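You operate a simulated robot arm through the tools that you are given. There is no shell and no other tool. Be economical: measure what you need, move in short steps, check, and stop when the job is done.

Carry out the task below with a simulated two-armed robot. There is one attempt and no reset: what you move stays moved.

Task
Carry the grey case with both arms and set it on the top of the dispatch bench.

Only the result counts: the job must be done as asked and must still hold three seconds after the hand-in. Knocking over, shifting, dropping, spilling or breaking anything else fails it.

Robot
Two 7-joint arms with three-finger grippers on one trunk, on a base that drives. Base frame: it is fixed to the floor where the robot stands at the start and does not move with it; the origin is under the middle of the robot, x ahead of it, y to its left, z up; the surface under the hand at the start is at about z = 0.86. Units: m, rad, N and s.
The left shoulder is at the start at [0.07, 0.146, 1.162], the right one opposite. With the tool pointing down near the work surface each hand reaches from about 0.3 to 0.68 m from the robot's upright axis, wherever it stands, measured 20 degrees to its own side. Places, roughly: grey case (23x41x4 cm) [0.5, 0, 0.9]; top of the dispatch bench [0.6, -1.7, 0.9]. Payload 2.2 kg a hand.
Tool frame (each hand has its own): the origin (TCP) lies between the finger pads and is the grasp point; the fingertips stand 0.028 m ahead of it; z points along the fingers, y is the line along which they close. Largest opening 0.102 m; the body of the gripper starts 0.071 m behind the TCP.
Orientation is that of the tool frame in the base frame, as a unit quaternion [w, x, y, z]. With the fingers straight down and closing along the base's y, the tool's x points along the base's -x, its y along +y and its z along -z.

Tools
- The arms move only by the tool apply_moves. It takes "left_rows", "right_rows" or both (then of equal length, played together; a hand with none holds still); each is a list of rows, each a list of 6 numbers: the shift along the base's x, y, z in units of 50 mm (1.0 is 50 mm), then the turn, a rotation vector about the base's x, y, z in units of 5 degrees (1.0 is 5 degrees). In form: [[tx, ty, tz, wx, wy, wz], ...]. A call has 1 to 10 rows; each row shifts and turns the commanded pose from where the row before left it. "left_claw" and "right_claw" are, for a hand that has rows, the opening, from 0 (shut) to 1 (fully open), set as the call begins (left out, the last holds). A call with a number of a shift or a turn outside -1 to 1 is refused whole. A row lasts 0.2 s, in which the tool goes at most 0.05 m and 0.15 rad; a call with a longer step from one row to the next is refused whole, and so is a gripper value outside its range. A pose out of reach is approached as far as the arm can. The call stops where the force on the tool passes 40 N (or 10 N more than at its start, if that is more) or the arm is blocked; 0.2 s more then pass. Each finger halts on what it meets, pressing with about 27 N; the grip force reading is that of the motor and also rises with nothing between the fingers. The clock runs only during rows and for 0.2 s after the last one: add rows that do not move to give the fingers time. The reply holds the time, the measured pose of the TCP, the force on the tool along the base axes, the opening and the grip force, in the units named above and with some noise, with the torque about the TCP (base axes, N m) and any sound that the robot's microphone picked up.
- Cameras (640 x 400 px; columns grow to the right, rows downward): "scene" is now at [0.1393, -0.0057, 1.3935]; the picture's right is [-0.06, -1.00, 0.00], its down [-0.56, 0.03, -0.83] and it looks along [0.82, -0.05, -0.56] (base axes); focal length 247 px, centre (320, 200). "left" rides on the left gripper at [0.072, 0.038, -0.086] in its tool frame; the picture's right is [-0.47, 0.89, 0.00], its down [-0.60, -0.32, -0.73] and it looks along [-0.65, -0.34, 0.68] (tool axes); focal length 256 px, centre (320, 200). "right" rides on the right gripper at [0.069, 0.043, -0.086] in its tool frame; the picture's right is [-0.53, 0.85, 0.00], its down [-0.58, -0.36, -0.73] and it looks along [-0.62, -0.39, 0.68] (tool axes); focal length 256 px, centre (320, 200). There is no depth. A picture from a camera that has moved, and an enlarged one, comes with that camera's place and axes in the base frame and with its lens.
- get_image(camera): a new picture of that camera. It takes no simulated time.
- move_column(by): slides the trunk up (or, below 0, down) by that many m; the arms and the scene camera ride with it, the base frame stays. It gives what a move gives, with no picture.
- drive_base(legs): drives the robot by 1 to 6 legs, each [ahead, left, turn to the left] in m, m and rad, along the robot's own axes; the way and the turn of a leg run together, so that a leg with both is an arc; at most 1.5 m and 3.142 rad a leg. The arms and the cameras ride along, it lands a little off, and it stops where it bumps. It gives what a move gives.
- pan_tilt(pan, tilt): turns the head with the scene camera to pan (to the left, within 1.501 rad either way) and tilt (down, from -0.506 to 1.204), counted from straight ahead of the robot. It gives what a move gives.
- zoom(camera, box): a new picture of the part [left, top, right, bottom] of that camera's present view, enlarged. It takes no simulated time.
- finish_job(): hands the job in; it is judged then, once.

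Go step by step. Nothing tells you exact positions but the pictures and the camera data: compare them with the known pose of the tool, close in by small moves and look again before you grip or let go. The budget is 120 turns and 100 pictures, counting those below and the enlarged ones. Unless the task says otherwise, let go and move clear before handing in, and close with one line.

The tools are called as name(argument=value, ...) on one line, values as JSON. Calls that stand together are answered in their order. apply_moves: Moves the arms, as the interface text tells. Its arguments: {"type":"object","properties":{"left_rows":{"type":"array","items":{"type":"array","items":{"type":"number"}}},"left_claw":{"type":"number"},"right_rows":{"type":"array","items":{"type":"array","items":{"type":"number"}}},"right_claw":{"type":"number"}},"required":[]} The other tools are called the same way: move_column (by) slides the trunk up or down; drive_base (legs) drives the base; pan_tilt (pan, tilt) turns the head that bears the scene camera; get_image (camera) takes a picture; zoom (camera, box) takes an enlarged picture of a part of a camera's view; finish_job () hands the job in.

At the start:

```text
t: 0.0
left_tcp_pos: [0.477, 0.1833, 1.1807]
left_ee_rot: [-0.001, -0.002, 1.0, 0.0]
left_contact_force: [0.1, 0.1, -1.2]
left_torque: [-0.01, 0.01, -0.03]
left_grip_width: 0.1021
left_grasp_force: 0.0
right_tcp_pos: [0.5413, -0.184, 1.1847]
right_ee_rot: [-0.001, 0.001, 1.0, 0.001]
right_contact_force: [-0.1, 0.0, 0.0]
right_torque: [-0.02, 0.01, 0.02]
right_grip_width: 0.1021
right_grasp_force: 0.0
trunk travel left (down, up): [-0.7, 0.24]
robot x, y, heading: [-0.0021, -0.003, 0.002]
head pan, tilt: [-0.058, 0.6]
```

scene: 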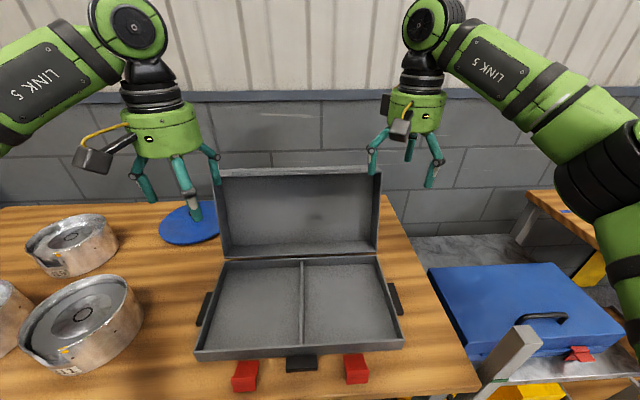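
right: 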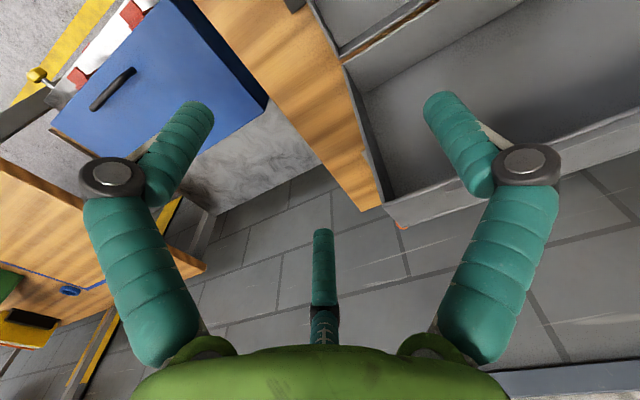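
left: 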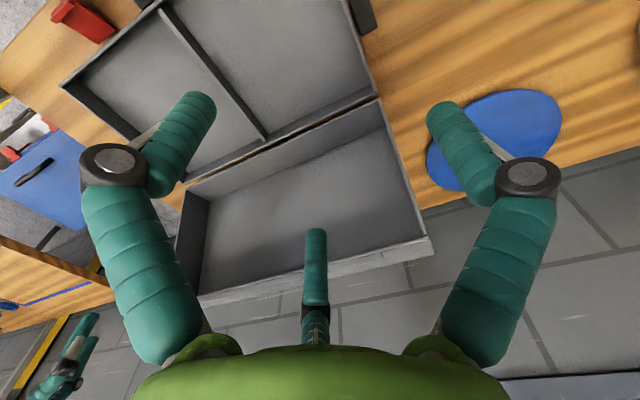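

The grey case stands open on the near bench, with dark lugs on its left and right sides. I'll look closer at the lugs, and look toward the dispatch bench on the right.

zoom(camera="scene", box=[180, 160, 420, 400])

pan_tilt(pan=-1.2, tilt=0.5)

get_image(camera="scene")

```text
1.67 times, centred on (300, 280) of scene
camera zoom: at [0.1393, -0.0057, 1.3935], right [-0.06, -1.0, 0.0], down [-0.56, 0.03, -0.83], along [0.82, -0.05, -0.56], focal length 412 px, centre (353, 67)
```

zoom: 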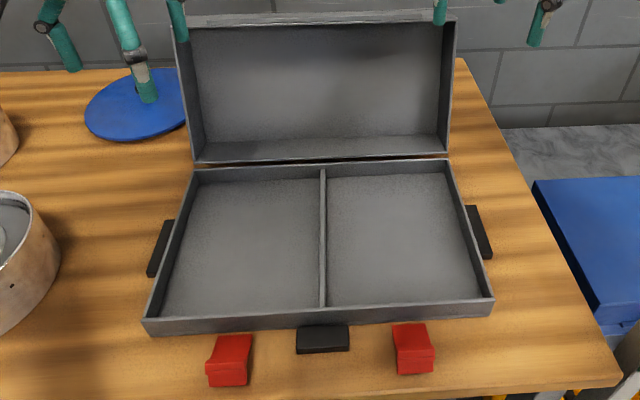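

```text
t: 1.4
left_tcp_pos: [0.4761, 0.1833, 1.1816]
left_ee_rot: [0.001, -0.001, 1.0, 0.0]
left_contact_force: [1.2, -0.1, -0.2]
left_torque: [0.01, 0.01, -0.02]
left_grip_width: 0.1023
left_grasp_force: 0.1
right_tcp_pos: [0.5422, -0.1832, 1.1853]
right_ee_rot: [0.0, 0.001, 1.0, 0.0]
right_contact_force: [1.0, 0.2, 0.1]
right_torque: [-0.03, 0.0, -0.01]
right_grip_width: 0.1018
right_grasp_force: 0.0
trunk travel left (down, up): [-0.7, 0.24]
robot x, y, heading: [-0.0045, 0.0018, 0.001]
head pan, tilt: [-1.201, 0.499]
```

```text
95 pictures are left
camera scene: at [0.084, -0.0855, 1.4026], right [-0.93, -0.36, 0.0], down [-0.17, 0.45, -0.88], along [0.32, -0.82, -0.48], focal length 247 px, centre (320, 200)
```

scene: 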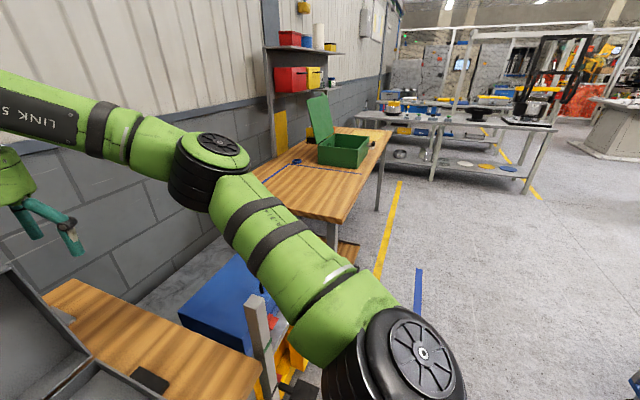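

The dispatch bench is to the right, with a green box on it and a blue line around a zone. First I'll view the lugs with the hand cameras.

apply_moves(left_rows=[[-0.5, 0.7, -0.5, 0, 0, 0], [-0.5, 0.7, -0.5, 0, 0, 0], [-0.3, 0.7, -0.5, 0, 0, 0], [0, 0, 0, 0, 0, 0]], right_rows=[[-0.7, 0, -0.5, 0, 0, 0], [-0.7, 0, -0.5, 0, 0, 0], [-0.7, 0, -0.5, 0, 0, 0], [0, 0, 0, 0, 0, 0]])

get_image(camera="left")

get_image(camera="right")

```text
t: 2.4
left_tcp_pos: [0.4112, 0.2909, 1.1058]
left_ee_rot: [0.0, -0.001, 1.0, 0.0]
left_contact_force: [0.6, -0.3, 0.2]
left_torque: [0.01, -0.01, -0.03]
left_grip_width: 0.1019
left_grasp_force: 0.1
right_tcp_pos: [0.4382, -0.1842, 1.1093]
right_ee_rot: [0.001, 0.001, 1.0, 0.002]
right_contact_force: [-0.8, 0.2, -0.2]
right_torque: [0.03, 0.05, 0.01]
right_grip_width: 0.1021
right_grasp_force: 0.0
trunk travel left (down, up): [-0.7, 0.24]
robot x, y, heading: [0.0048, -0.0045, 0.002]
head pan, tilt: [-1.201, 0.499]
```

```text
94 pictures are left
camera left: at [0.3397, 0.3274, 1.193], right [0.46, 0.89, 0.0], down [0.6, -0.32, 0.73], along [0.65, -0.34, -0.68], focal length 256 px, centre (320, 200)
```

left: 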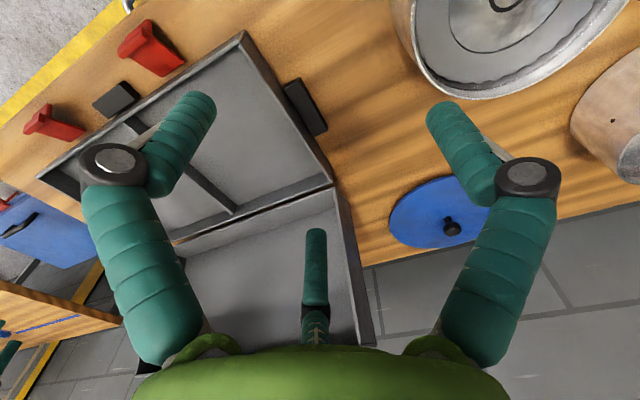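

```text
93 pictures are left
camera right: at [0.3681, -0.1404, 1.1967], right [0.54, 0.84, 0.0], down [0.58, -0.37, 0.73], along [0.62, -0.39, -0.68], focal length 256 px, centre (320, 200)
```

right: 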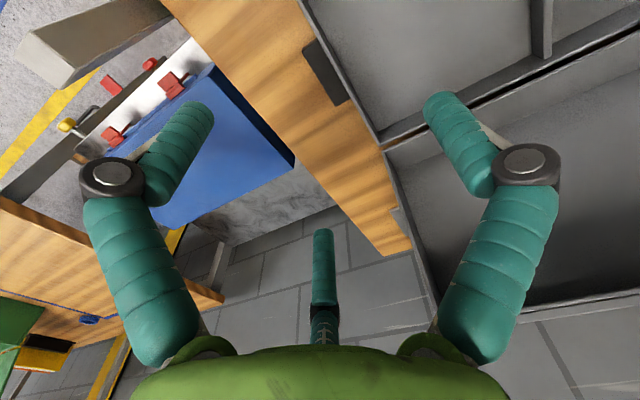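

The grippers look three-fingered in the pictures, whatever the text says, so I'll close one to see how the fingers really move.

apply_moves(left_rows=[[0, 0, 0, 0, 0, 0], [0, 0, 0, 0, 0, 0]], left_claw=0.3)

get_image(camera="left")

pan_tilt(pan=0.2, tilt=0.6)

get_image(camera="scene")

```text
t: 3.0
left_tcp_pos: [0.4101, 0.2894, 1.1066]
left_ee_rot: [0.0, -0.001, 1.0, 0.0]
left_contact_force: [-0.9, -1.0, 0.5]
left_torque: [0.01, 0.01, 0.01]
left_grip_width: 0.0306
left_grasp_force: 0.2
right_tcp_pos: [0.4376, -0.1829, 1.111]
right_ee_rot: [0.0, 0.001, 1.0, 0.0]
right_contact_force: [0.1, 0.0, 0.8]
right_torque: [-0.03, -0.02, 0.0]
right_grip_width: 0.1018
right_grasp_force: 0.1
trunk travel left (down, up): [-0.7, 0.24]
robot x, y, heading: [-0.0019, 0.0007, -0.0]
head pan, tilt: [-1.201, 0.499]
```

```text
92 pictures are left
camera left: at [0.3396, 0.3275, 1.193], right [0.46, 0.89, 0.0], down [0.6, -0.32, 0.73], along [0.65, -0.34, -0.68], focal length 256 px, centre (320, 200)
```

left: 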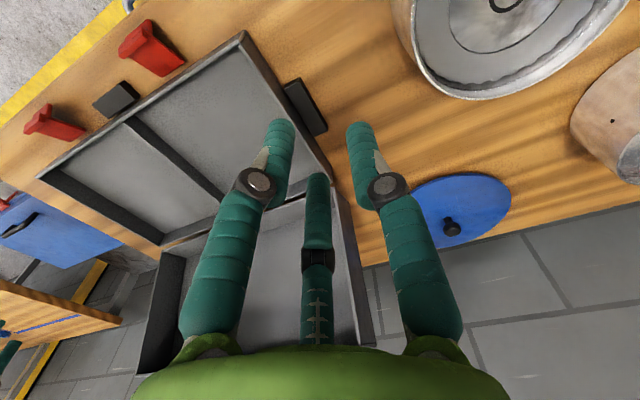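

```text
t: 4.5
left_tcp_pos: [0.4109, 0.2904, 1.1065]
left_ee_rot: [0.0, 0.0, 1.0, 0.0]
left_contact_force: [0.0, 0.5, 0.2]
left_torque: [0.04, 0.01, 0.01]
left_grip_width: 0.0306
left_grasp_force: 0.0
right_tcp_pos: [0.438, -0.1825, 1.1104]
right_ee_rot: [0.0, 0.001, 1.0, 0.001]
right_contact_force: [0.0, 0.0, 0.3]
right_torque: [0.01, 0.0, -0.02]
right_grip_width: 0.1018
right_grasp_force: 0.1
trunk travel left (down, up): [-0.7, 0.24]
robot x, y, heading: [0.0031, 0.0009, -0.005]
head pan, tilt: [0.201, 0.6]
```

```text
91 pictures are left
camera scene: at [0.1376, 0.0168, 1.3935], right [0.2, -0.98, 0.0], down [-0.55, -0.11, -0.83], along [0.81, 0.16, -0.56], focal length 247 px, centre (320, 200)
```

scene: 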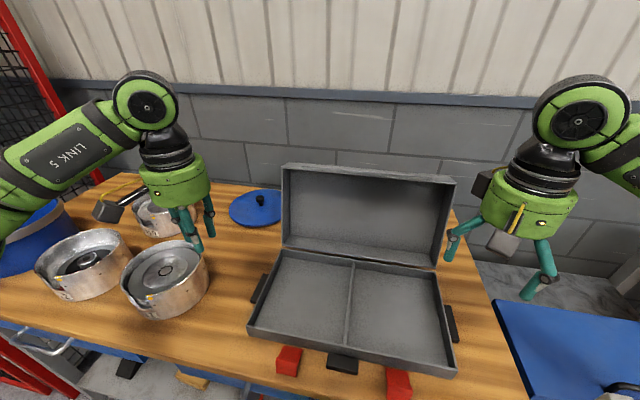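

I can see the case well now. I'll zoom in on both lugs and on the lid hinge.

zoom(camera="scene", box=[230, 240, 350, 350])

zoom(camera="scene", box=[370, 270, 490, 400])

zoom(camera="left", box=[220, 30, 400, 150])

zoom(camera="scene", box=[260, 150, 480, 290])

```text
3.64 times, centred on (290, 295) of scene
camera zoom: at [0.1376, 0.0168, 1.3935], right [0.2, -0.98, 0.0], down [-0.55, -0.11, -0.83], along [0.81, 0.16, -0.56], focal length 899 px, centre (429, -146)
```

zoom: 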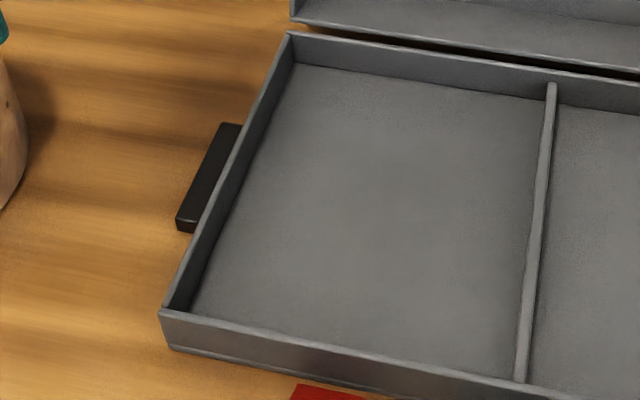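

```text
3.08 times, centred on (430, 335) of scene
camera zoom: at [0.1376, 0.0168, 1.3935], right [0.2, -0.98, 0.0], down [-0.55, -0.11, -0.83], along [0.81, 0.16, -0.56], focal length 760 px, centre (-18, -215)
```

zoom: 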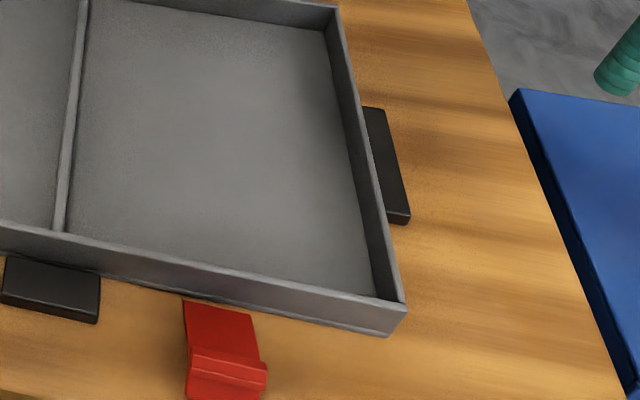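

```text
3.33 times, centred on (310, 90) of left
camera zoom: at [0.3394, 0.3276, 1.1931], right [0.46, 0.89, 0.0], down [0.6, -0.32, 0.73], along [0.65, -0.34, -0.68], focal length 853 px, centre (353, 567)
```

zoom: 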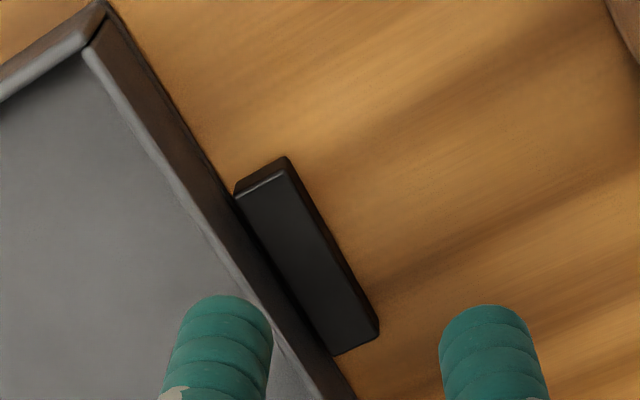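

```text
2.86 times, centred on (370, 220) of scene
camera zoom: at [0.1376, 0.0168, 1.3935], right [0.2, -0.98, 0.0], down [-0.55, -0.11, -0.83], along [0.81, 0.16, -0.56], focal length 706 px, centre (177, 143)
```

zoom: 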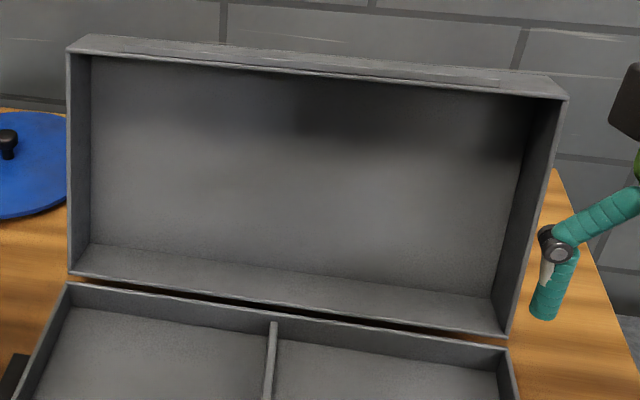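

The lugs are bars about 7.5 cm long along x, near [0.47, 0.24] and [0.47, -0.21]. I'll turn both hands by 90° so that they close along x across the bar ends, with the cameras facing in from outside.

apply_moves(left_rows=[[0.13, -0.1, 0, 0, 0, -1], [0.13, -0.1, 0, 0, 0, -1], [0.13, -0.1, 0, 0, 0, -1], [0.13, -0.1, 0, 0, 0, -1], [0.13, -0.1, 0, 0, 0, -1], [0.13, -0.1, 0, 0, 0, -1], [0.13, -0.1, 0, 0, 0, -1], [0.13, -0.1, 0, 0, 0, -1], [0.13, -0.1, 0, 0, 0, -1]], right_rows=[[0.07, -0.06, 0, 0, 0, 1], [0.07, -0.06, 0, 0, 0, 1], [0.07, -0.06, 0, 0, 0, 1], [0.07, -0.06, 0, 0, 0, 1], [0.07, -0.06, 0, 0, 0, 1], [0.07, -0.06, 0, 0, 0, 1], [0.07, -0.06, 0, 0, 0, 1], [0.07, -0.06, 0, 0, 0, 1], [0.07, -0.06, 0, 0, 0, 1]], left_claw=1, right_claw=1)

apply_moves(left_rows=[[0, 0, 0, 0, 0, -1], [0, 0, 0, 0, 0, -1], [0, 0, 0, 0, 0, -1], [0, 0, 0, 0, 0, -1], [0, 0, 0, 0, 0, -1], [0, 0, 0, 0, 0, -1], [0, 0, 0, 0, 0, -1], [0, 0, 0, 0, 0, -1], [0, 0, 0, 0, 0, -1], [0, 0, 0, 0, 0, 0]], right_rows=[[0, 0, 0, 0, 0, 1], [0, 0, 0, 0, 0, 1], [0, 0, 0, 0, 0, 1], [0, 0, 0, 0, 0, 1], [0, 0, 0, 0, 0, 1], [0, 0, 0, 0, 0, 1], [0, 0, 0, 0, 0, 1], [0, 0, 0, 0, 0, 1], [0, 0, 0, 0, 0, 1], [0, 0, 0, 0, 0, 0]])

get_image(camera="left")

get_image(camera="right")

```text
t: 6.5
left_tcp_pos: [0.4641, 0.2382, 1.1057]
left_ee_rot: [0.0, 0.381, 0.925, 0.0]
left_contact_force: [0.6, 0.2, 1.1]
left_torque: [0.04, 0.02, -0.01]
left_grip_width: 0.1022
left_grasp_force: 0.0
left hand out of reach, approached as far as the arm can: row 9
right_tcp_pos: [0.469, -0.2107, 1.1099]
right_ee_rot: [0.0, -0.384, 0.923, 0.001]
right_contact_force: [-0.8, 0.8, 0.4]
right_torque: [0.01, 0.01, 0.0]
right_grip_width: 0.1019
right_grasp_force: 0.0
trunk travel left (down, up): [-0.7, 0.24]
robot x, y, heading: [-0.0022, -0.0031, 0.0]
head pan, tilt: [0.201, 0.6]
```

```text
t: 8.7
left_tcp_pos: [0.3235, 0.1239, 1.0909]
left_ee_rot: [0.0, 0.707, 0.708, -0.001]
left_contact_force: [0.1, -0.4, -0.4]
left_torque: [0.01, 0.01, 0.02]
left_grip_width: 0.1021
left_grasp_force: 0.1
left hand out of reach, approached as far as the arm can: row 1, 2, 3, 4, 5, 6, 7, 8, 9
right_tcp_pos: [0.3292, -0.1101, 1.0942]
right_ee_rot: [0.0, -0.707, 0.708, 0.0]
right_contact_force: [0.4, -0.4, -0.6]
right_torque: [-0.01, -0.01, 0.0]
right_grip_width: 0.1018
right_grasp_force: 0.1
right hand out of reach, approached as far as the arm can: row 1, 2, 3, 4, 5, 6, 7, 8, 9
trunk travel left (down, up): [-0.7, 0.24]
robot x, y, heading: [-0.0, 0.001, -0.0]
head pan, tilt: [0.201, 0.6]
```

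```text
86 pictures are left
camera left: at [0.361, 0.1945, 1.1777], right [0.89, -0.46, 0.0], down [-0.32, -0.6, 0.73], along [-0.34, -0.65, -0.68], focal length 256 px, centre (320, 200)
```

left: 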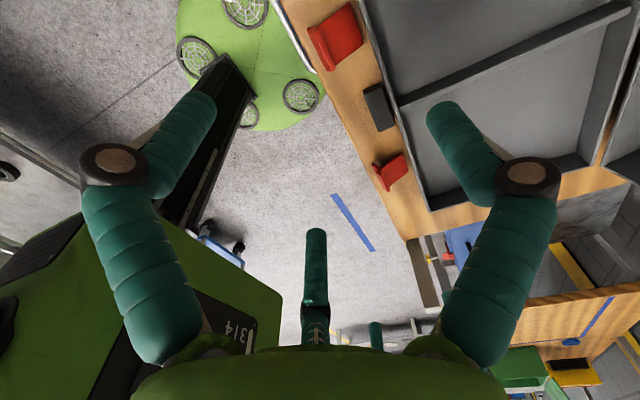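

```text
85 pictures are left
camera right: at [0.2846, -0.1799, 1.1808], right [-0.84, 0.54, 0.0], down [0.37, 0.58, 0.73], along [0.39, 0.62, -0.68], focal length 256 px, centre (320, 200)
```

right: 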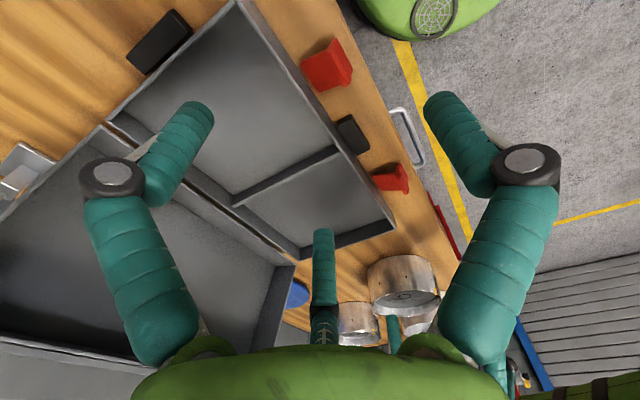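

That turn direction takes the hands out of reach, so I'll rotate back and try the opposite one.

apply_moves(left_rows=[[0, 0, 0, 0, 0, 1], [0, 0, 0, 0, 0, 1], [0, 0, 0, 0, 0, 1], [0, 0, 0, 0, 0, 1], [0, 0, 0, 0, 0, 1], [0, 0, 0, 0, 0, 1], [0, 0, 0, 0, 0, 1], [0, 0, 0, 0, 0, 1], [0, 0, 0, 0, 0, 1], [0, 0, 0, 0, 0, 1]], right_rows=[[0, 0, 0, 0, 0, -1], [0, 0, 0, 0, 0, -1], [0, 0, 0, 0, 0, -1], [0, 0, 0, 0, 0, -1], [0, 0, 0, 0, 0, -1], [0, 0, 0, 0, 0, -1], [0, 0, 0, 0, 0, -1], [0, 0, 0, 0, 0, -1], [0, 0, 0, 0, 0, -1], [0, 0, 0, 0, 0, -1]])

apply_moves(left_rows=[[0, 0, 0, 0, 0, 1], [0, 0, 0, 0, 0, 1], [0, 0, 0, 0, 0, 1], [0, 0, 0, 0, 0, 1], [0, 0, 0, 0, 0, 1], [0, 0, 0, 0, 0, 1], [0, 0, 0, 0, 0, 1], [0, 0, 0, 0, 0, 1], [0, 0, 0, 0, 0, 1], [0, 0, 0, 0, 0, 1]], right_rows=[[0, 0, 0, 0, 0, -1], [0, 0, 0, 0, 0, -1], [0, 0, 0, 0, 0, -1], [0, 0, 0, 0, 0, -1], [0, 0, 0, 0, 0, -1], [0, 0, 0, 0, 0, -1], [0, 0, 0, 0, 0, -1], [0, 0, 0, 0, 0, -1], [0, 0, 0, 0, 0, -1], [0, 0, 0, 0, 0, -1]])

apply_moves(left_rows=[[0, 0, 0, 0, 0, 1], [0, 0, 0, 0, 0, 1], [0, 0, 0, 0, 0, 1], [0, 0, 0, 0, 0, 1], [0, 0, 0, 0, 0, 1], [0, 0, 0, 0, 0, 1], [0, 0, 0, 0, 0, 1], [0, 0, 0, 0, 0, 1]], right_rows=[[0, 0, 0, 0, 0, -1], [0, 0, 0, 0, 0, -1], [0, 0, 0, 0, 0, -1], [0, 0, 0, 0, 0, -1], [0, 0, 0, 0, 0, -1], [0, 0, 0, 0, 0, -1], [0, 0, 0, 0, 0, -1], [0, 0, 0, 0, 0, -1]])

apply_moves(left_rows=[[0, 0, 0, 0, 0, 1], [0, 0, 0, 0, 0, 1], [0, 0, 0, 0, 0, 1], [0, 0, 0, 0, 0, 1], [0, 0, 0, 0, 0, 1], [0, 0, 0, 0, 0, 1], [0, 0, 0, 0, 0, 1], [0, 0, 0, 0, 0, 1]], right_rows=[[0, 0, 0, 0, 0, -1], [0, 0, 0, 0, 0, -1], [0, 0, 0, 0, 0, -1], [0, 0, 0, 0, 0, -1], [0, 0, 0, 0, 0, -1], [0, 0, 0, 0, 0, -1], [0, 0, 0, 0, 0, -1], [0, 0, 0, 0, 0, -1]])

get_image(camera="left")

get_image(camera="right")

```text
t: 10.9
left_tcp_pos: [0.3227, 0.1242, 1.0916]
left_ee_rot: [0.0, 0.341, 0.94, 0.0]
left_contact_force: [0.4, -0.2, 0.1]
left_torque: [0.01, 0.01, -0.01]
left_grip_width: 0.1018
left_grasp_force: 0.0
right_tcp_pos: [0.3299, -0.1118, 1.0949]
right_ee_rot: [0.001, -0.342, 0.94, 0.0]
right_contact_force: [-0.2, -0.5, 0.0]
right_torque: [0.04, -0.02, -0.02]
right_grip_width: 0.1021
right_grasp_force: 0.0
trunk travel left (down, up): [-0.7, 0.24]
robot x, y, heading: [0.0031, -0.0007, 0.003]
head pan, tilt: [0.201, 0.6]
```

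```text
t: 13.1
left_tcp_pos: [0.3221, 0.1238, 1.0925]
left_ee_rot: [0.0, -0.089, 0.996, 0.0]
left_contact_force: [-0.6, -0.2, 0.6]
left_torque: [-0.02, -0.02, 0.02]
left_grip_width: 0.102
left_grasp_force: 0.0
right_tcp_pos: [0.3307, -0.1106, 1.0945]
right_ee_rot: [0.0, 0.088, 0.996, 0.001]
right_contact_force: [-0.1, -0.2, 0.2]
right_torque: [0.0, 0.01, -0.02]
right_grip_width: 0.102
right_grasp_force: 0.1
trunk travel left (down, up): [-0.7, 0.24]
robot x, y, heading: [0.0007, 0.0015, -0.0]
head pan, tilt: [0.201, 0.6]
```

```text
t: 14.9
left_tcp_pos: [0.323, 0.1219, 1.0919]
left_ee_rot: [0.0, -0.423, 0.906, 0.0]
left_contact_force: [0.0, -0.9, -0.3]
left_torque: [-0.01, 0.0, -0.01]
left_grip_width: 0.102
left_grasp_force: 0.0
right_tcp_pos: [0.3294, -0.1117, 1.0931]
right_ee_rot: [-0.001, 0.424, 0.906, 0.0]
right_contact_force: [-0.8, -0.1, -0.9]
right_torque: [-0.05, 0.01, 0.01]
right_grip_width: 0.1018
right_grasp_force: 0.0
trunk travel left (down, up): [-0.7, 0.24]
robot x, y, heading: [0.0002, -0.0008, -0.002]
head pan, tilt: [0.201, 0.6]
```

```text
t: 16.7
left_tcp_pos: [0.3212, 0.1239, 1.0911]
left_ee_rot: [0.0, 0.708, -0.706, 0.0]
left_contact_force: [-0.1, 0.0, 0.5]
left_torque: [0.0, 0.0, 0.02]
left_grip_width: 0.1019
left_grasp_force: 0.1
right_tcp_pos: [0.3301, -0.1107, 1.0945]
right_ee_rot: [0.0, 0.708, 0.706, 0.0]
right_contact_force: [-0.2, -0.2, 0.0]
right_torque: [0.01, 0.01, 0.0]
right_grip_width: 0.1018
right_grasp_force: 0.0
trunk travel left (down, up): [-0.7, 0.24]
robot x, y, heading: [0.0022, 0.0011, -0.003]
head pan, tilt: [0.201, 0.6]
```

```text
84 pictures are left
camera left: at [0.2849, 0.0493, 1.1781], right [-0.89, 0.46, 0.0], down [0.31, 0.61, 0.73], along [0.34, 0.65, -0.68], focal length 256 px, centre (320, 200)
```

left: 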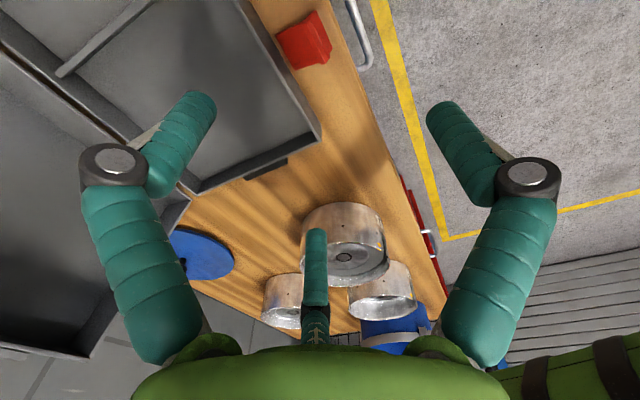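

```text
83 pictures are left
camera right: at [0.3727, -0.0421, 1.1811], right [0.84, -0.54, 0.0], down [-0.37, -0.58, 0.73], along [-0.39, -0.62, -0.68], focal length 256 px, centre (320, 200)
```

right: 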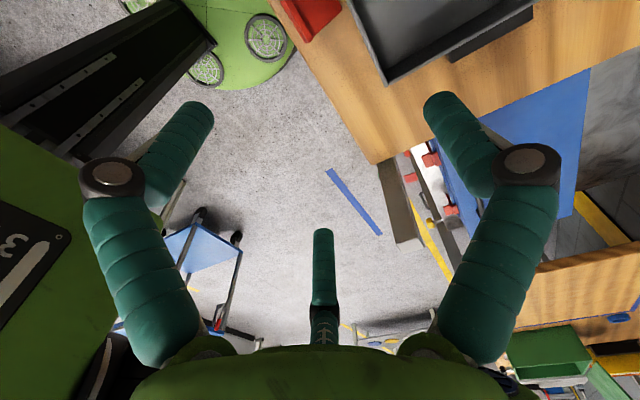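

The turn worked. Now I'll move the hands out over the lugs.

apply_moves(left_rows=[[0.75, 0.57, 0, 0, 0, 0], [0.75, 0.57, 0, 0, 0, 0], [0.75, 0.57, 0, 0, 0, 0], [0.73, 0.57, 0, 0, 0, 0], [0, 0, 0, 0, 0, 0]], right_rows=[[0.7, -0.5, 0, 0, 0, 0], [0.7, -0.5, 0, 0, 0, 0], [0.7, -0.5, 0, 0, 0, 0], [0.7, -0.5, 0, 0, 0, 0], [0, 0, 0, 0, 0, 0]])

get_image(camera="left")

get_image(camera="right")

```text
t: 17.9
left_tcp_pos: [0.4696, 0.2367, 1.0941]
left_ee_rot: [-0.001, 0.708, -0.706, 0.001]
left_contact_force: [-0.3, 0.0, 0.3]
left_torque: [-0.03, -0.02, -0.01]
left_grip_width: 0.1016
left_grasp_force: 0.1
right_tcp_pos: [0.4677, -0.2134, 1.093]
right_ee_rot: [0.001, 0.707, 0.707, -0.001]
right_contact_force: [0.3, 0.3, -0.4]
right_torque: [-0.01, -0.03, 0.0]
right_grip_width: 0.102
right_grasp_force: 0.1
trunk travel left (down, up): [-0.7, 0.24]
robot x, y, heading: [-0.002, -0.0011, 0.0]
head pan, tilt: [0.201, 0.6]
```

```text
82 pictures are left
camera left: at [0.4334, 0.1638, 1.1804], right [-0.89, 0.46, 0.0], down [0.32, 0.6, 0.73], along [0.34, 0.65, -0.68], focal length 256 px, centre (320, 200)
```

left: 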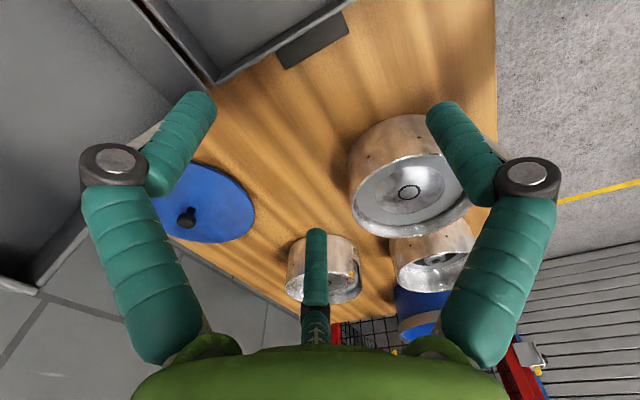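

```text
81 pictures are left
camera right: at [0.5106, -0.145, 1.1801], right [0.84, -0.53, 0.0], down [-0.37, -0.58, 0.73], along [-0.39, -0.62, -0.68], focal length 256 px, centre (320, 200)
```

right: 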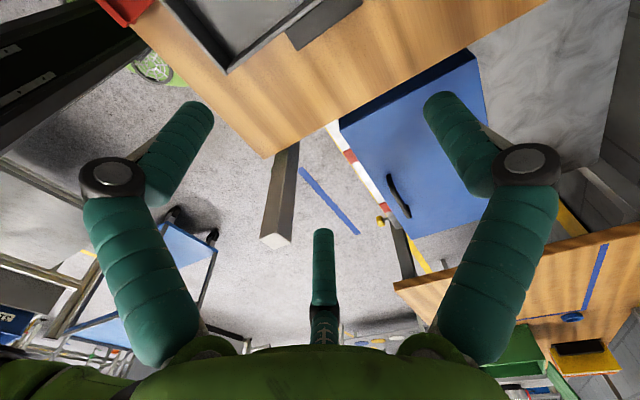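

Both hands are above the lugs. I'll zoom in to locate the lugs precisely.

zoom(camera="left", box=[200, 0, 380, 110])

zoom(camera="right", box=[200, 0, 380, 110])

```text
3.56 times, centred on (290, 55) of left
camera zoom: at [0.4334, 0.1638, 1.1804], right [-0.89, 0.46, 0.0], down [0.32, 0.6, 0.73], along [0.34, 0.65, -0.68], focal length 910 px, centre (427, 716)
```

zoom: 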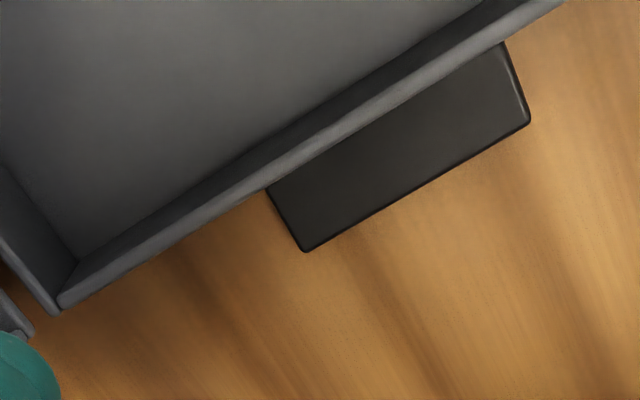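

```text
3.56 times, centred on (290, 55) of right
camera zoom: at [0.5106, -0.145, 1.1801], right [0.84, -0.53, 0.0], down [-0.37, -0.58, 0.73], along [-0.39, -0.62, -0.68], focal length 910 px, centre (427, 716)
```

zoom: 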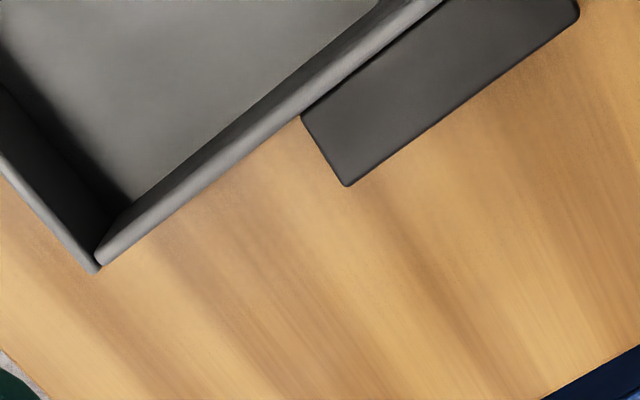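

The left lug centre is at about (0.478, 0.230) and the right one at about (0.482, -0.196). I'll align to them and come down partway.

apply_moves(left_rows=[[0.17, -0.1, 0, 0, 0, 0], [0, 0, -0.9, 0, 0, 0], [0, 0, -0.9, 0, 0, 0], [0, 0, -0.9, 0, 0, 0], [0, 0, 0, 0, 0, 0]], right_rows=[[0.29, 0.31, 0, 0, 0, 0], [0, 0, -0.9, 0, 0, 0], [0, 0, -0.9, 0, 0, 0], [0, 0, -0.9, 0, 0, 0], [0, 0, 0, 0, 0, 0]])

get_image(camera="left")

get_image(camera="right")

get_image(camera="scene")

```text
t: 19.1
left_tcp_pos: [0.4814, 0.2314, 0.9559]
left_ee_rot: [-0.001, 0.708, -0.707, 0.001]
left_contact_force: [-0.4, 0.4, 0.5]
left_torque: [0.03, -0.03, 0.01]
left_grip_width: 0.1021
left_grasp_force: 0.1
right_tcp_pos: [0.4819, -0.1961, 0.96]
right_ee_rot: [0.001, 0.707, 0.707, 0.001]
right_contact_force: [-0.8, 0.5, -0.2]
right_torque: [-0.03, -0.01, 0.03]
right_grip_width: 0.1021
right_grasp_force: 0.0
trunk travel left (down, up): [-0.7, 0.24]
robot x, y, heading: [-0.0002, 0.0, -0.001]
head pan, tilt: [0.201, 0.6]
```

```text
78 pictures are left
camera left: at [0.4445, 0.1576, 1.0422], right [-0.89, 0.46, 0.0], down [0.32, 0.6, 0.73], along [0.34, 0.65, -0.68], focal length 256 px, centre (320, 200)
```

left: 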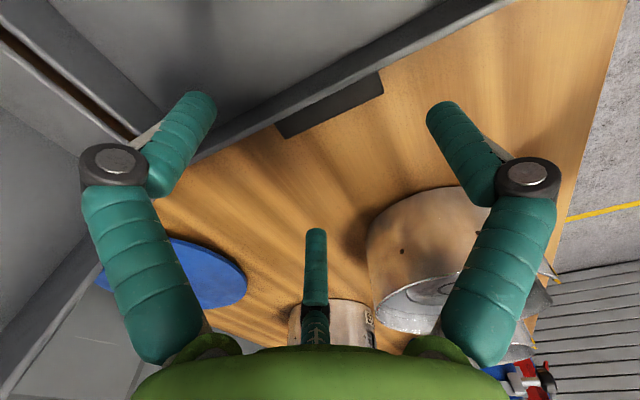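

```text
77 pictures are left
camera right: at [0.5244, -0.1283, 1.0461], right [0.84, -0.53, 0.0], down [-0.37, -0.58, 0.73], along [-0.39, -0.62, -0.68], focal length 256 px, centre (320, 200)
```

right: 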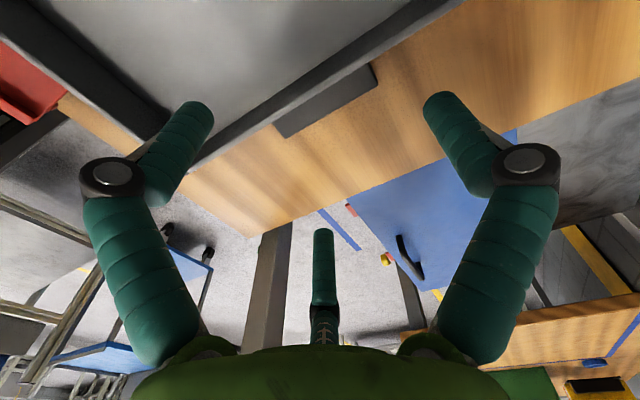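

```text
76 pictures are left
camera scene: at [0.1366, 0.0168, 1.3936], right [0.2, -0.98, 0.0], down [-0.55, -0.11, -0.83], along [0.81, 0.16, -0.56], focal length 247 px, centre (320, 200)
```

scene: 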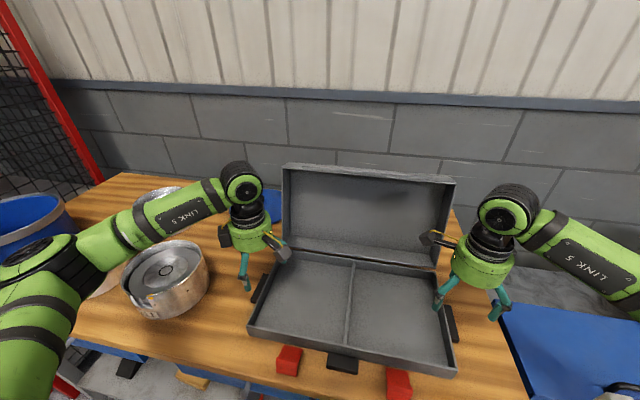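

The fingers straddle the lugs properly, and the lug tops are at about z = 0.88. I'll come down slowly to fingertip height just above the bench.

apply_moves(left_rows=[[0, 0, -0.5, 0, 0, 0], [0, 0, -0.4, 0, 0, 0], [0, 0, -0.25, 0, 0, 0], [0, 0, 0, 0, 0, 0]], right_rows=[[0, -0.04, -0.5, 0, 0, 0], [0, 0, -0.4, 0, 0, 0], [0, 0, -0.3, 0, 0, 0], [0, 0, 0, 0, 0, 0]])

get_image(camera="left")

get_image(camera="right")

zoom(camera="scene", box=[200, 200, 520, 400])

```text
t: 20.1
left_tcp_pos: [0.4809, 0.2325, 0.8996]
left_ee_rot: [0.0, 0.707, -0.707, 0.0]
left_contact_force: [0.4, 0.1, -0.4]
left_torque: [0.02, -0.03, 0.01]
left_grip_width: 0.1022
left_grasp_force: 0.0
right_tcp_pos: [0.4839, -0.1994, 0.9003]
right_ee_rot: [0.0, 0.708, 0.706, 0.0]
right_contact_force: [0.4, 0.2, -0.6]
right_torque: [0.0, 0.01, -0.01]
right_grip_width: 0.1022
right_grasp_force: 0.1
trunk travel left (down, up): [-0.7, 0.24]
robot x, y, heading: [0.0, -0.0003, 0.003]
head pan, tilt: [0.201, 0.6]
```

```text
75 pictures are left
camera left: at [0.4429, 0.1587, 0.9857], right [-0.89, 0.46, 0.0], down [0.32, 0.6, 0.73], along [0.34, 0.65, -0.68], focal length 256 px, centre (320, 200)
```

left: 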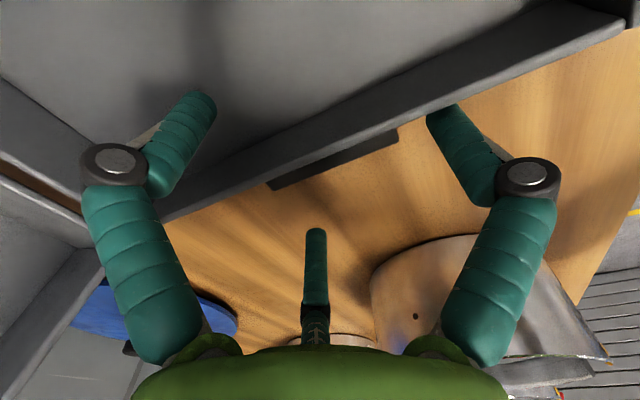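

```text
74 pictures are left
camera right: at [0.527, -0.13, 0.9857], right [0.84, -0.54, 0.0], down [-0.37, -0.58, 0.73], along [-0.39, -0.62, -0.68], focal length 256 px, centre (320, 200)
```

right: 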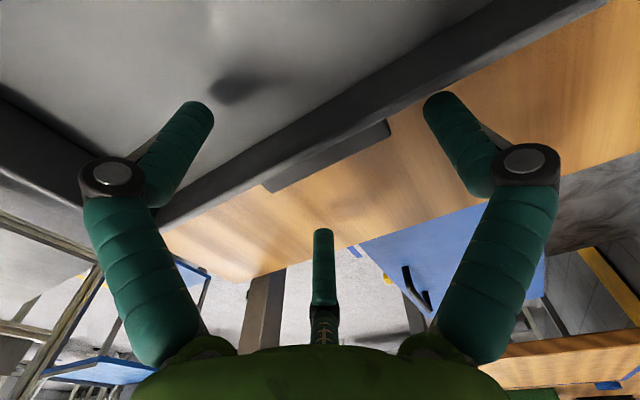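

```text
2.00 times, centred on (360, 300) of scene
camera zoom: at [0.1375, 0.0169, 1.3935], right [0.2, -0.98, 0.0], down [-0.55, -0.11, -0.83], along [0.81, 0.16, -0.56], focal length 494 px, centre (240, 0)
```

zoom: 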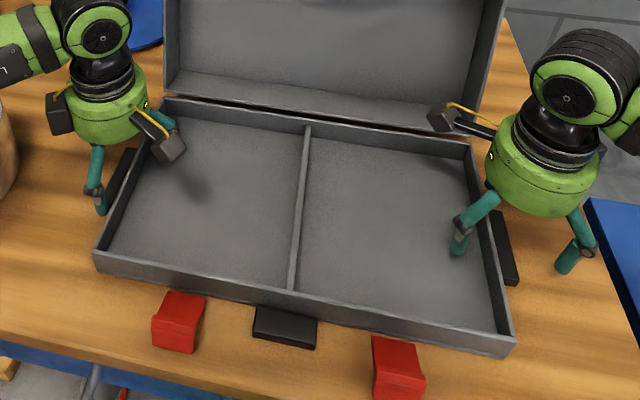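

No contact yet. I'll go down another 7 mm, then close gently and read the widths and forces.

apply_moves(left_rows=[[0, 0, -0.07, 0, 0, 0], [0, 0, -0.07, 0, 0, 0], [0, 0, 0, 0, 0, 0]], right_rows=[[-0.03, 0, -0.07, 0, 0, 0], [0, 0, -0.07, 0, 0, 0], [0, 0, 0, 0, 0, 0]])

apply_moves(left_rows=[[0, 0, 0, 0, 0, 0], [0, 0, 0, 0, 0, 0]], right_rows=[[0, 0, 0, 0, 0, 0], [0, 0, 0, 0, 0, 0]], left_claw=0.8, right_claw=0.8)

apply_moves(left_rows=[[0, 0, 0, 0, 0, 0], [0, 0, 0, 0, 0, 0], [0, 0, 0, 0, 0, 0]], right_rows=[[0, 0, 0, 0, 0, 0], [0, 0, 0, 0, 0, 0], [0, 0, 0, 0, 0, 0]], left_claw=0.6, right_claw=0.6)

zoom(camera="scene", box=[200, 200, 520, 400])

```text
t: 20.9
left_tcp_pos: [0.4801, 0.2325, 0.8921]
left_ee_rot: [0.0, 0.708, -0.706, -0.001]
left_contact_force: [-0.1, 0.0, -0.6]
left_torque: [0.0, -0.02, 0.01]
left_grip_width: 0.1021
left_grasp_force: 0.0
right_tcp_pos: [0.4833, -0.1982, 0.8913]
right_ee_rot: [0.0, 0.708, 0.706, 0.0]
right_contact_force: [0.3, -0.6, 0.2]
right_torque: [-0.04, 0.02, 0.0]
right_grip_width: 0.1019
right_grasp_force: 0.2
trunk travel left (down, up): [-0.7, 0.24]
robot x, y, heading: [-0.0017, 0.0008, -0.002]
head pan, tilt: [0.201, 0.6]
```

```text
t: 21.5
left_tcp_pos: [0.4806, 0.2312, 0.8919]
left_ee_rot: [0.0, 0.708, -0.706, 0.0]
left_contact_force: [-0.9, -0.7, -0.6]
left_torque: [0.0, -0.03, 0.0]
left_grip_width: 0.0815
left_grasp_force: 0.0
right_tcp_pos: [0.4826, -0.1982, 0.8932]
right_ee_rot: [0.001, 0.708, 0.707, 0.0]
right_contact_force: [-0.3, 0.8, -0.3]
right_torque: [0.02, -0.02, 0.0]
right_grip_width: 0.0818
right_grasp_force: 0.1
trunk travel left (down, up): [-0.7, 0.24]
robot x, y, heading: [-0.0028, 0.0, -0.001]
head pan, tilt: [0.201, 0.6]
```

```text
t: 22.3
left_tcp_pos: [0.4795, 0.2313, 0.8923]
left_ee_rot: [0.001, 0.708, -0.707, -0.001]
left_contact_force: [-17.5, 0.3, 13.2]
left_torque: [0.05, 0.87, -0.01]
left_grip_width: 0.0764
left_grasp_force: 11.0
right_tcp_pos: [0.4829, -0.1965, 0.8941]
right_ee_rot: [0.002, 0.708, 0.706, 0.002]
right_contact_force: [20.4, 2.9, -4.3]
right_torque: [0.17, -0.28, 0.09]
right_grip_width: 0.0735
right_grasp_force: 9.6
trunk travel left (down, up): [-0.7, 0.24]
robot x, y, heading: [-0.0024, 0.0006, -0.003]
head pan, tilt: [0.201, 0.6]
```

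```text
2.00 times, centred on (360, 300) of scene
camera zoom: at [0.1373, 0.0164, 1.3936], right [0.2, -0.98, 0.0], down [-0.55, -0.11, -0.83], along [0.81, 0.17, -0.56], focal length 494 px, centre (240, 0)
```

zoom: 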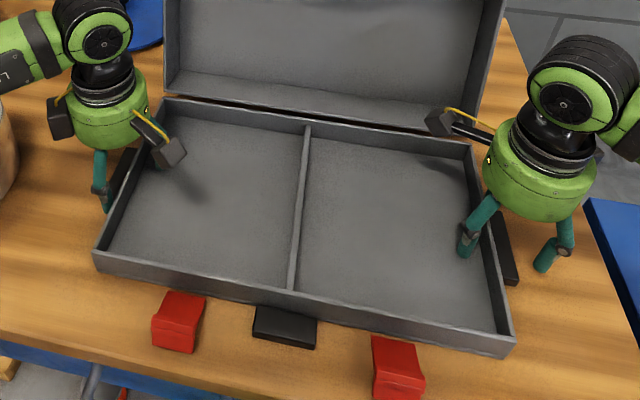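

Both hands have met the lugs at widths of about 75 mm, which fits the bar length. I'll close fully.

apply_moves(left_rows=[[0, 0, 0, 0, 0, 0], [0, 0, 0, 0, 0, 0], [0, 0, 0, 0, 0, 0]], right_rows=[[0, 0, 0, 0, 0, 0], [0, 0, 0, 0, 0, 0], [0, 0, 0, 0, 0, 0]], left_claw=0, right_claw=0)

get_image(camera="left")

get_image(camera="right")

```text
t: 22.6
left_tcp_pos: [0.4716, 0.2319, 0.8949]
left_ee_rot: [-0.011, -0.705, 0.709, 0.013]
left_contact_force: [-45.8, 2.2, 39.0]
left_torque: [-0.21, 2.17, -0.03]
left_grip_width: 0.0579
left_grasp_force: 27.6
right_tcp_pos: [0.4971, -0.1975, 0.8978]
right_ee_rot: [0.015, 0.71, 0.704, 0.02]
right_contact_force: [56.9, 4.0, -22.1]
right_torque: [-0.21, -0.86, -0.05]
right_grip_width: 0.0439
right_grasp_force: 26.6
trunk travel left (down, up): [-0.7, 0.24]
robot x, y, heading: [0.0035, -0.0018, 0.003]
head pan, tilt: [0.201, 0.6]
stopped in row 1 (left hand): the force on the tool passed its limit at 49 N (the readings are from after the stop); the commanded pose is now the measured one
```

```text
71 pictures are left
camera left: at [0.436, 0.1584, 0.9824], right [-0.88, 0.47, 0.03], down [0.34, 0.6, 0.72], along [0.32, 0.65, -0.69], focal length 256 px, centre (320, 200)
```

left: 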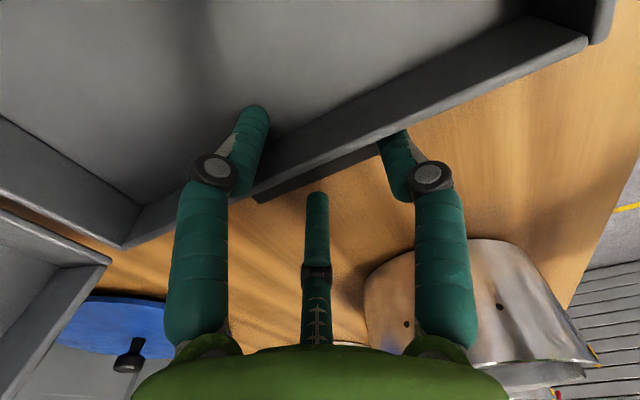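

```text
70 pictures are left
camera right: at [0.5361, -0.1301, 0.9857], right [0.84, -0.54, 0.04], down [-0.41, -0.58, 0.71], along [-0.36, -0.61, -0.7], focal length 256 px, centre (320, 200)
```

right: 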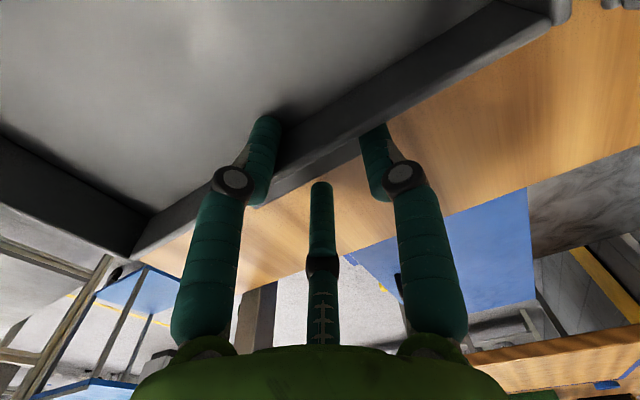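

The widths are well below the bar length while each hand is pushed one way. So the three fingers in the pictures are real: a lone finger along tool +y and a pair on the opposite side. I'll open, back off upward, and instead pinch the wall and lug across y, with the pair on one side and the single finger on the other.

apply_moves(left_rows=[[0, 0, 0, 0, 0, 0], [0, 0, 0, 0, 0, 0], [0, 0, 0, 0, 0, 0]], right_rows=[[0, 0, 0, 0, 0, 0], [0, 0, 0, 0, 0, 0], [0, 0, 0, 0, 0, 0]], left_claw=1, right_claw=1)

apply_moves(left_rows=[[0, 0, 0.5, 0, 0, 0], [0, 0, 0.8, 0, 0, 0], [0, 0, 0.9, 0, 0, 0], [0, 0, 0, 0, 0, 0]], right_rows=[[0, 0, 0.5, 0, 0, 0], [0, 0, 0.8, 0, 0, 0], [0, 0, 0.9, 0, 0, 0], [0, 0, 0, 0, 0, 0]])

zoom(camera="scene", box=[200, 160, 520, 400])

```text
t: 23.4
left_tcp_pos: [0.4771, 0.2316, 0.8927]
left_ee_rot: [0.004, 0.707, -0.707, -0.004]
left_contact_force: [-0.1, 0.2, 0.7]
left_torque: [0.01, -0.01, 0.02]
left_grip_width: 0.1021
left_grasp_force: 0.0
right_tcp_pos: [0.4872, -0.1967, 0.8949]
right_ee_rot: [0.007, 0.708, 0.706, 0.007]
right_contact_force: [-0.8, -0.8, 0.4]
right_torque: [-0.03, 0.02, 0.04]
right_grip_width: 0.1021
right_grasp_force: 0.0
trunk travel left (down, up): [-0.7, 0.24]
robot x, y, heading: [-0.0007, -0.0001, -0.003]
head pan, tilt: [0.201, 0.6]
```

```text
t: 24.4
left_tcp_pos: [0.4763, 0.2335, 1.0052]
left_ee_rot: [0.005, 0.707, -0.707, -0.006]
left_contact_force: [0.2, -0.2, -0.5]
left_torque: [-0.03, 0.03, 0.0]
left_grip_width: 0.102
left_grasp_force: 0.0
right_tcp_pos: [0.4875, -0.1976, 1.0046]
right_ee_rot: [0.006, 0.709, 0.705, 0.007]
right_contact_force: [0.5, 1.5, 0.4]
right_torque: [0.05, 0.01, -0.05]
right_grip_width: 0.1019
right_grasp_force: 0.0
trunk travel left (down, up): [-0.7, 0.24]
robot x, y, heading: [0.0024, 0.0033, 0.003]
head pan, tilt: [0.201, 0.6]
```

```text
1.67 times, centred on (360, 280) of scene
camera zoom: at [0.1383, 0.0171, 1.3934], right [0.2, -0.98, 0.0], down [-0.55, -0.11, -0.82], along [0.81, 0.17, -0.57], focal length 412 px, centre (253, 67)
```

zoom: 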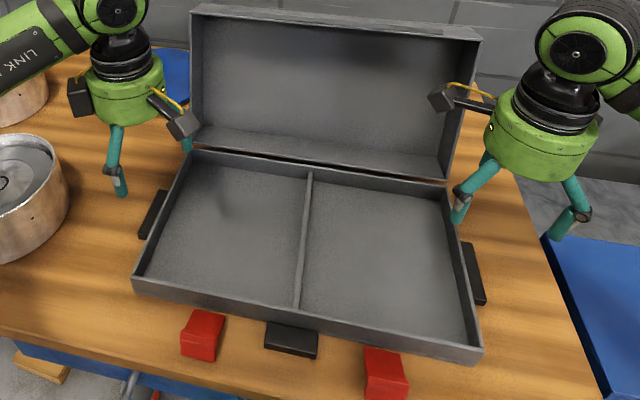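

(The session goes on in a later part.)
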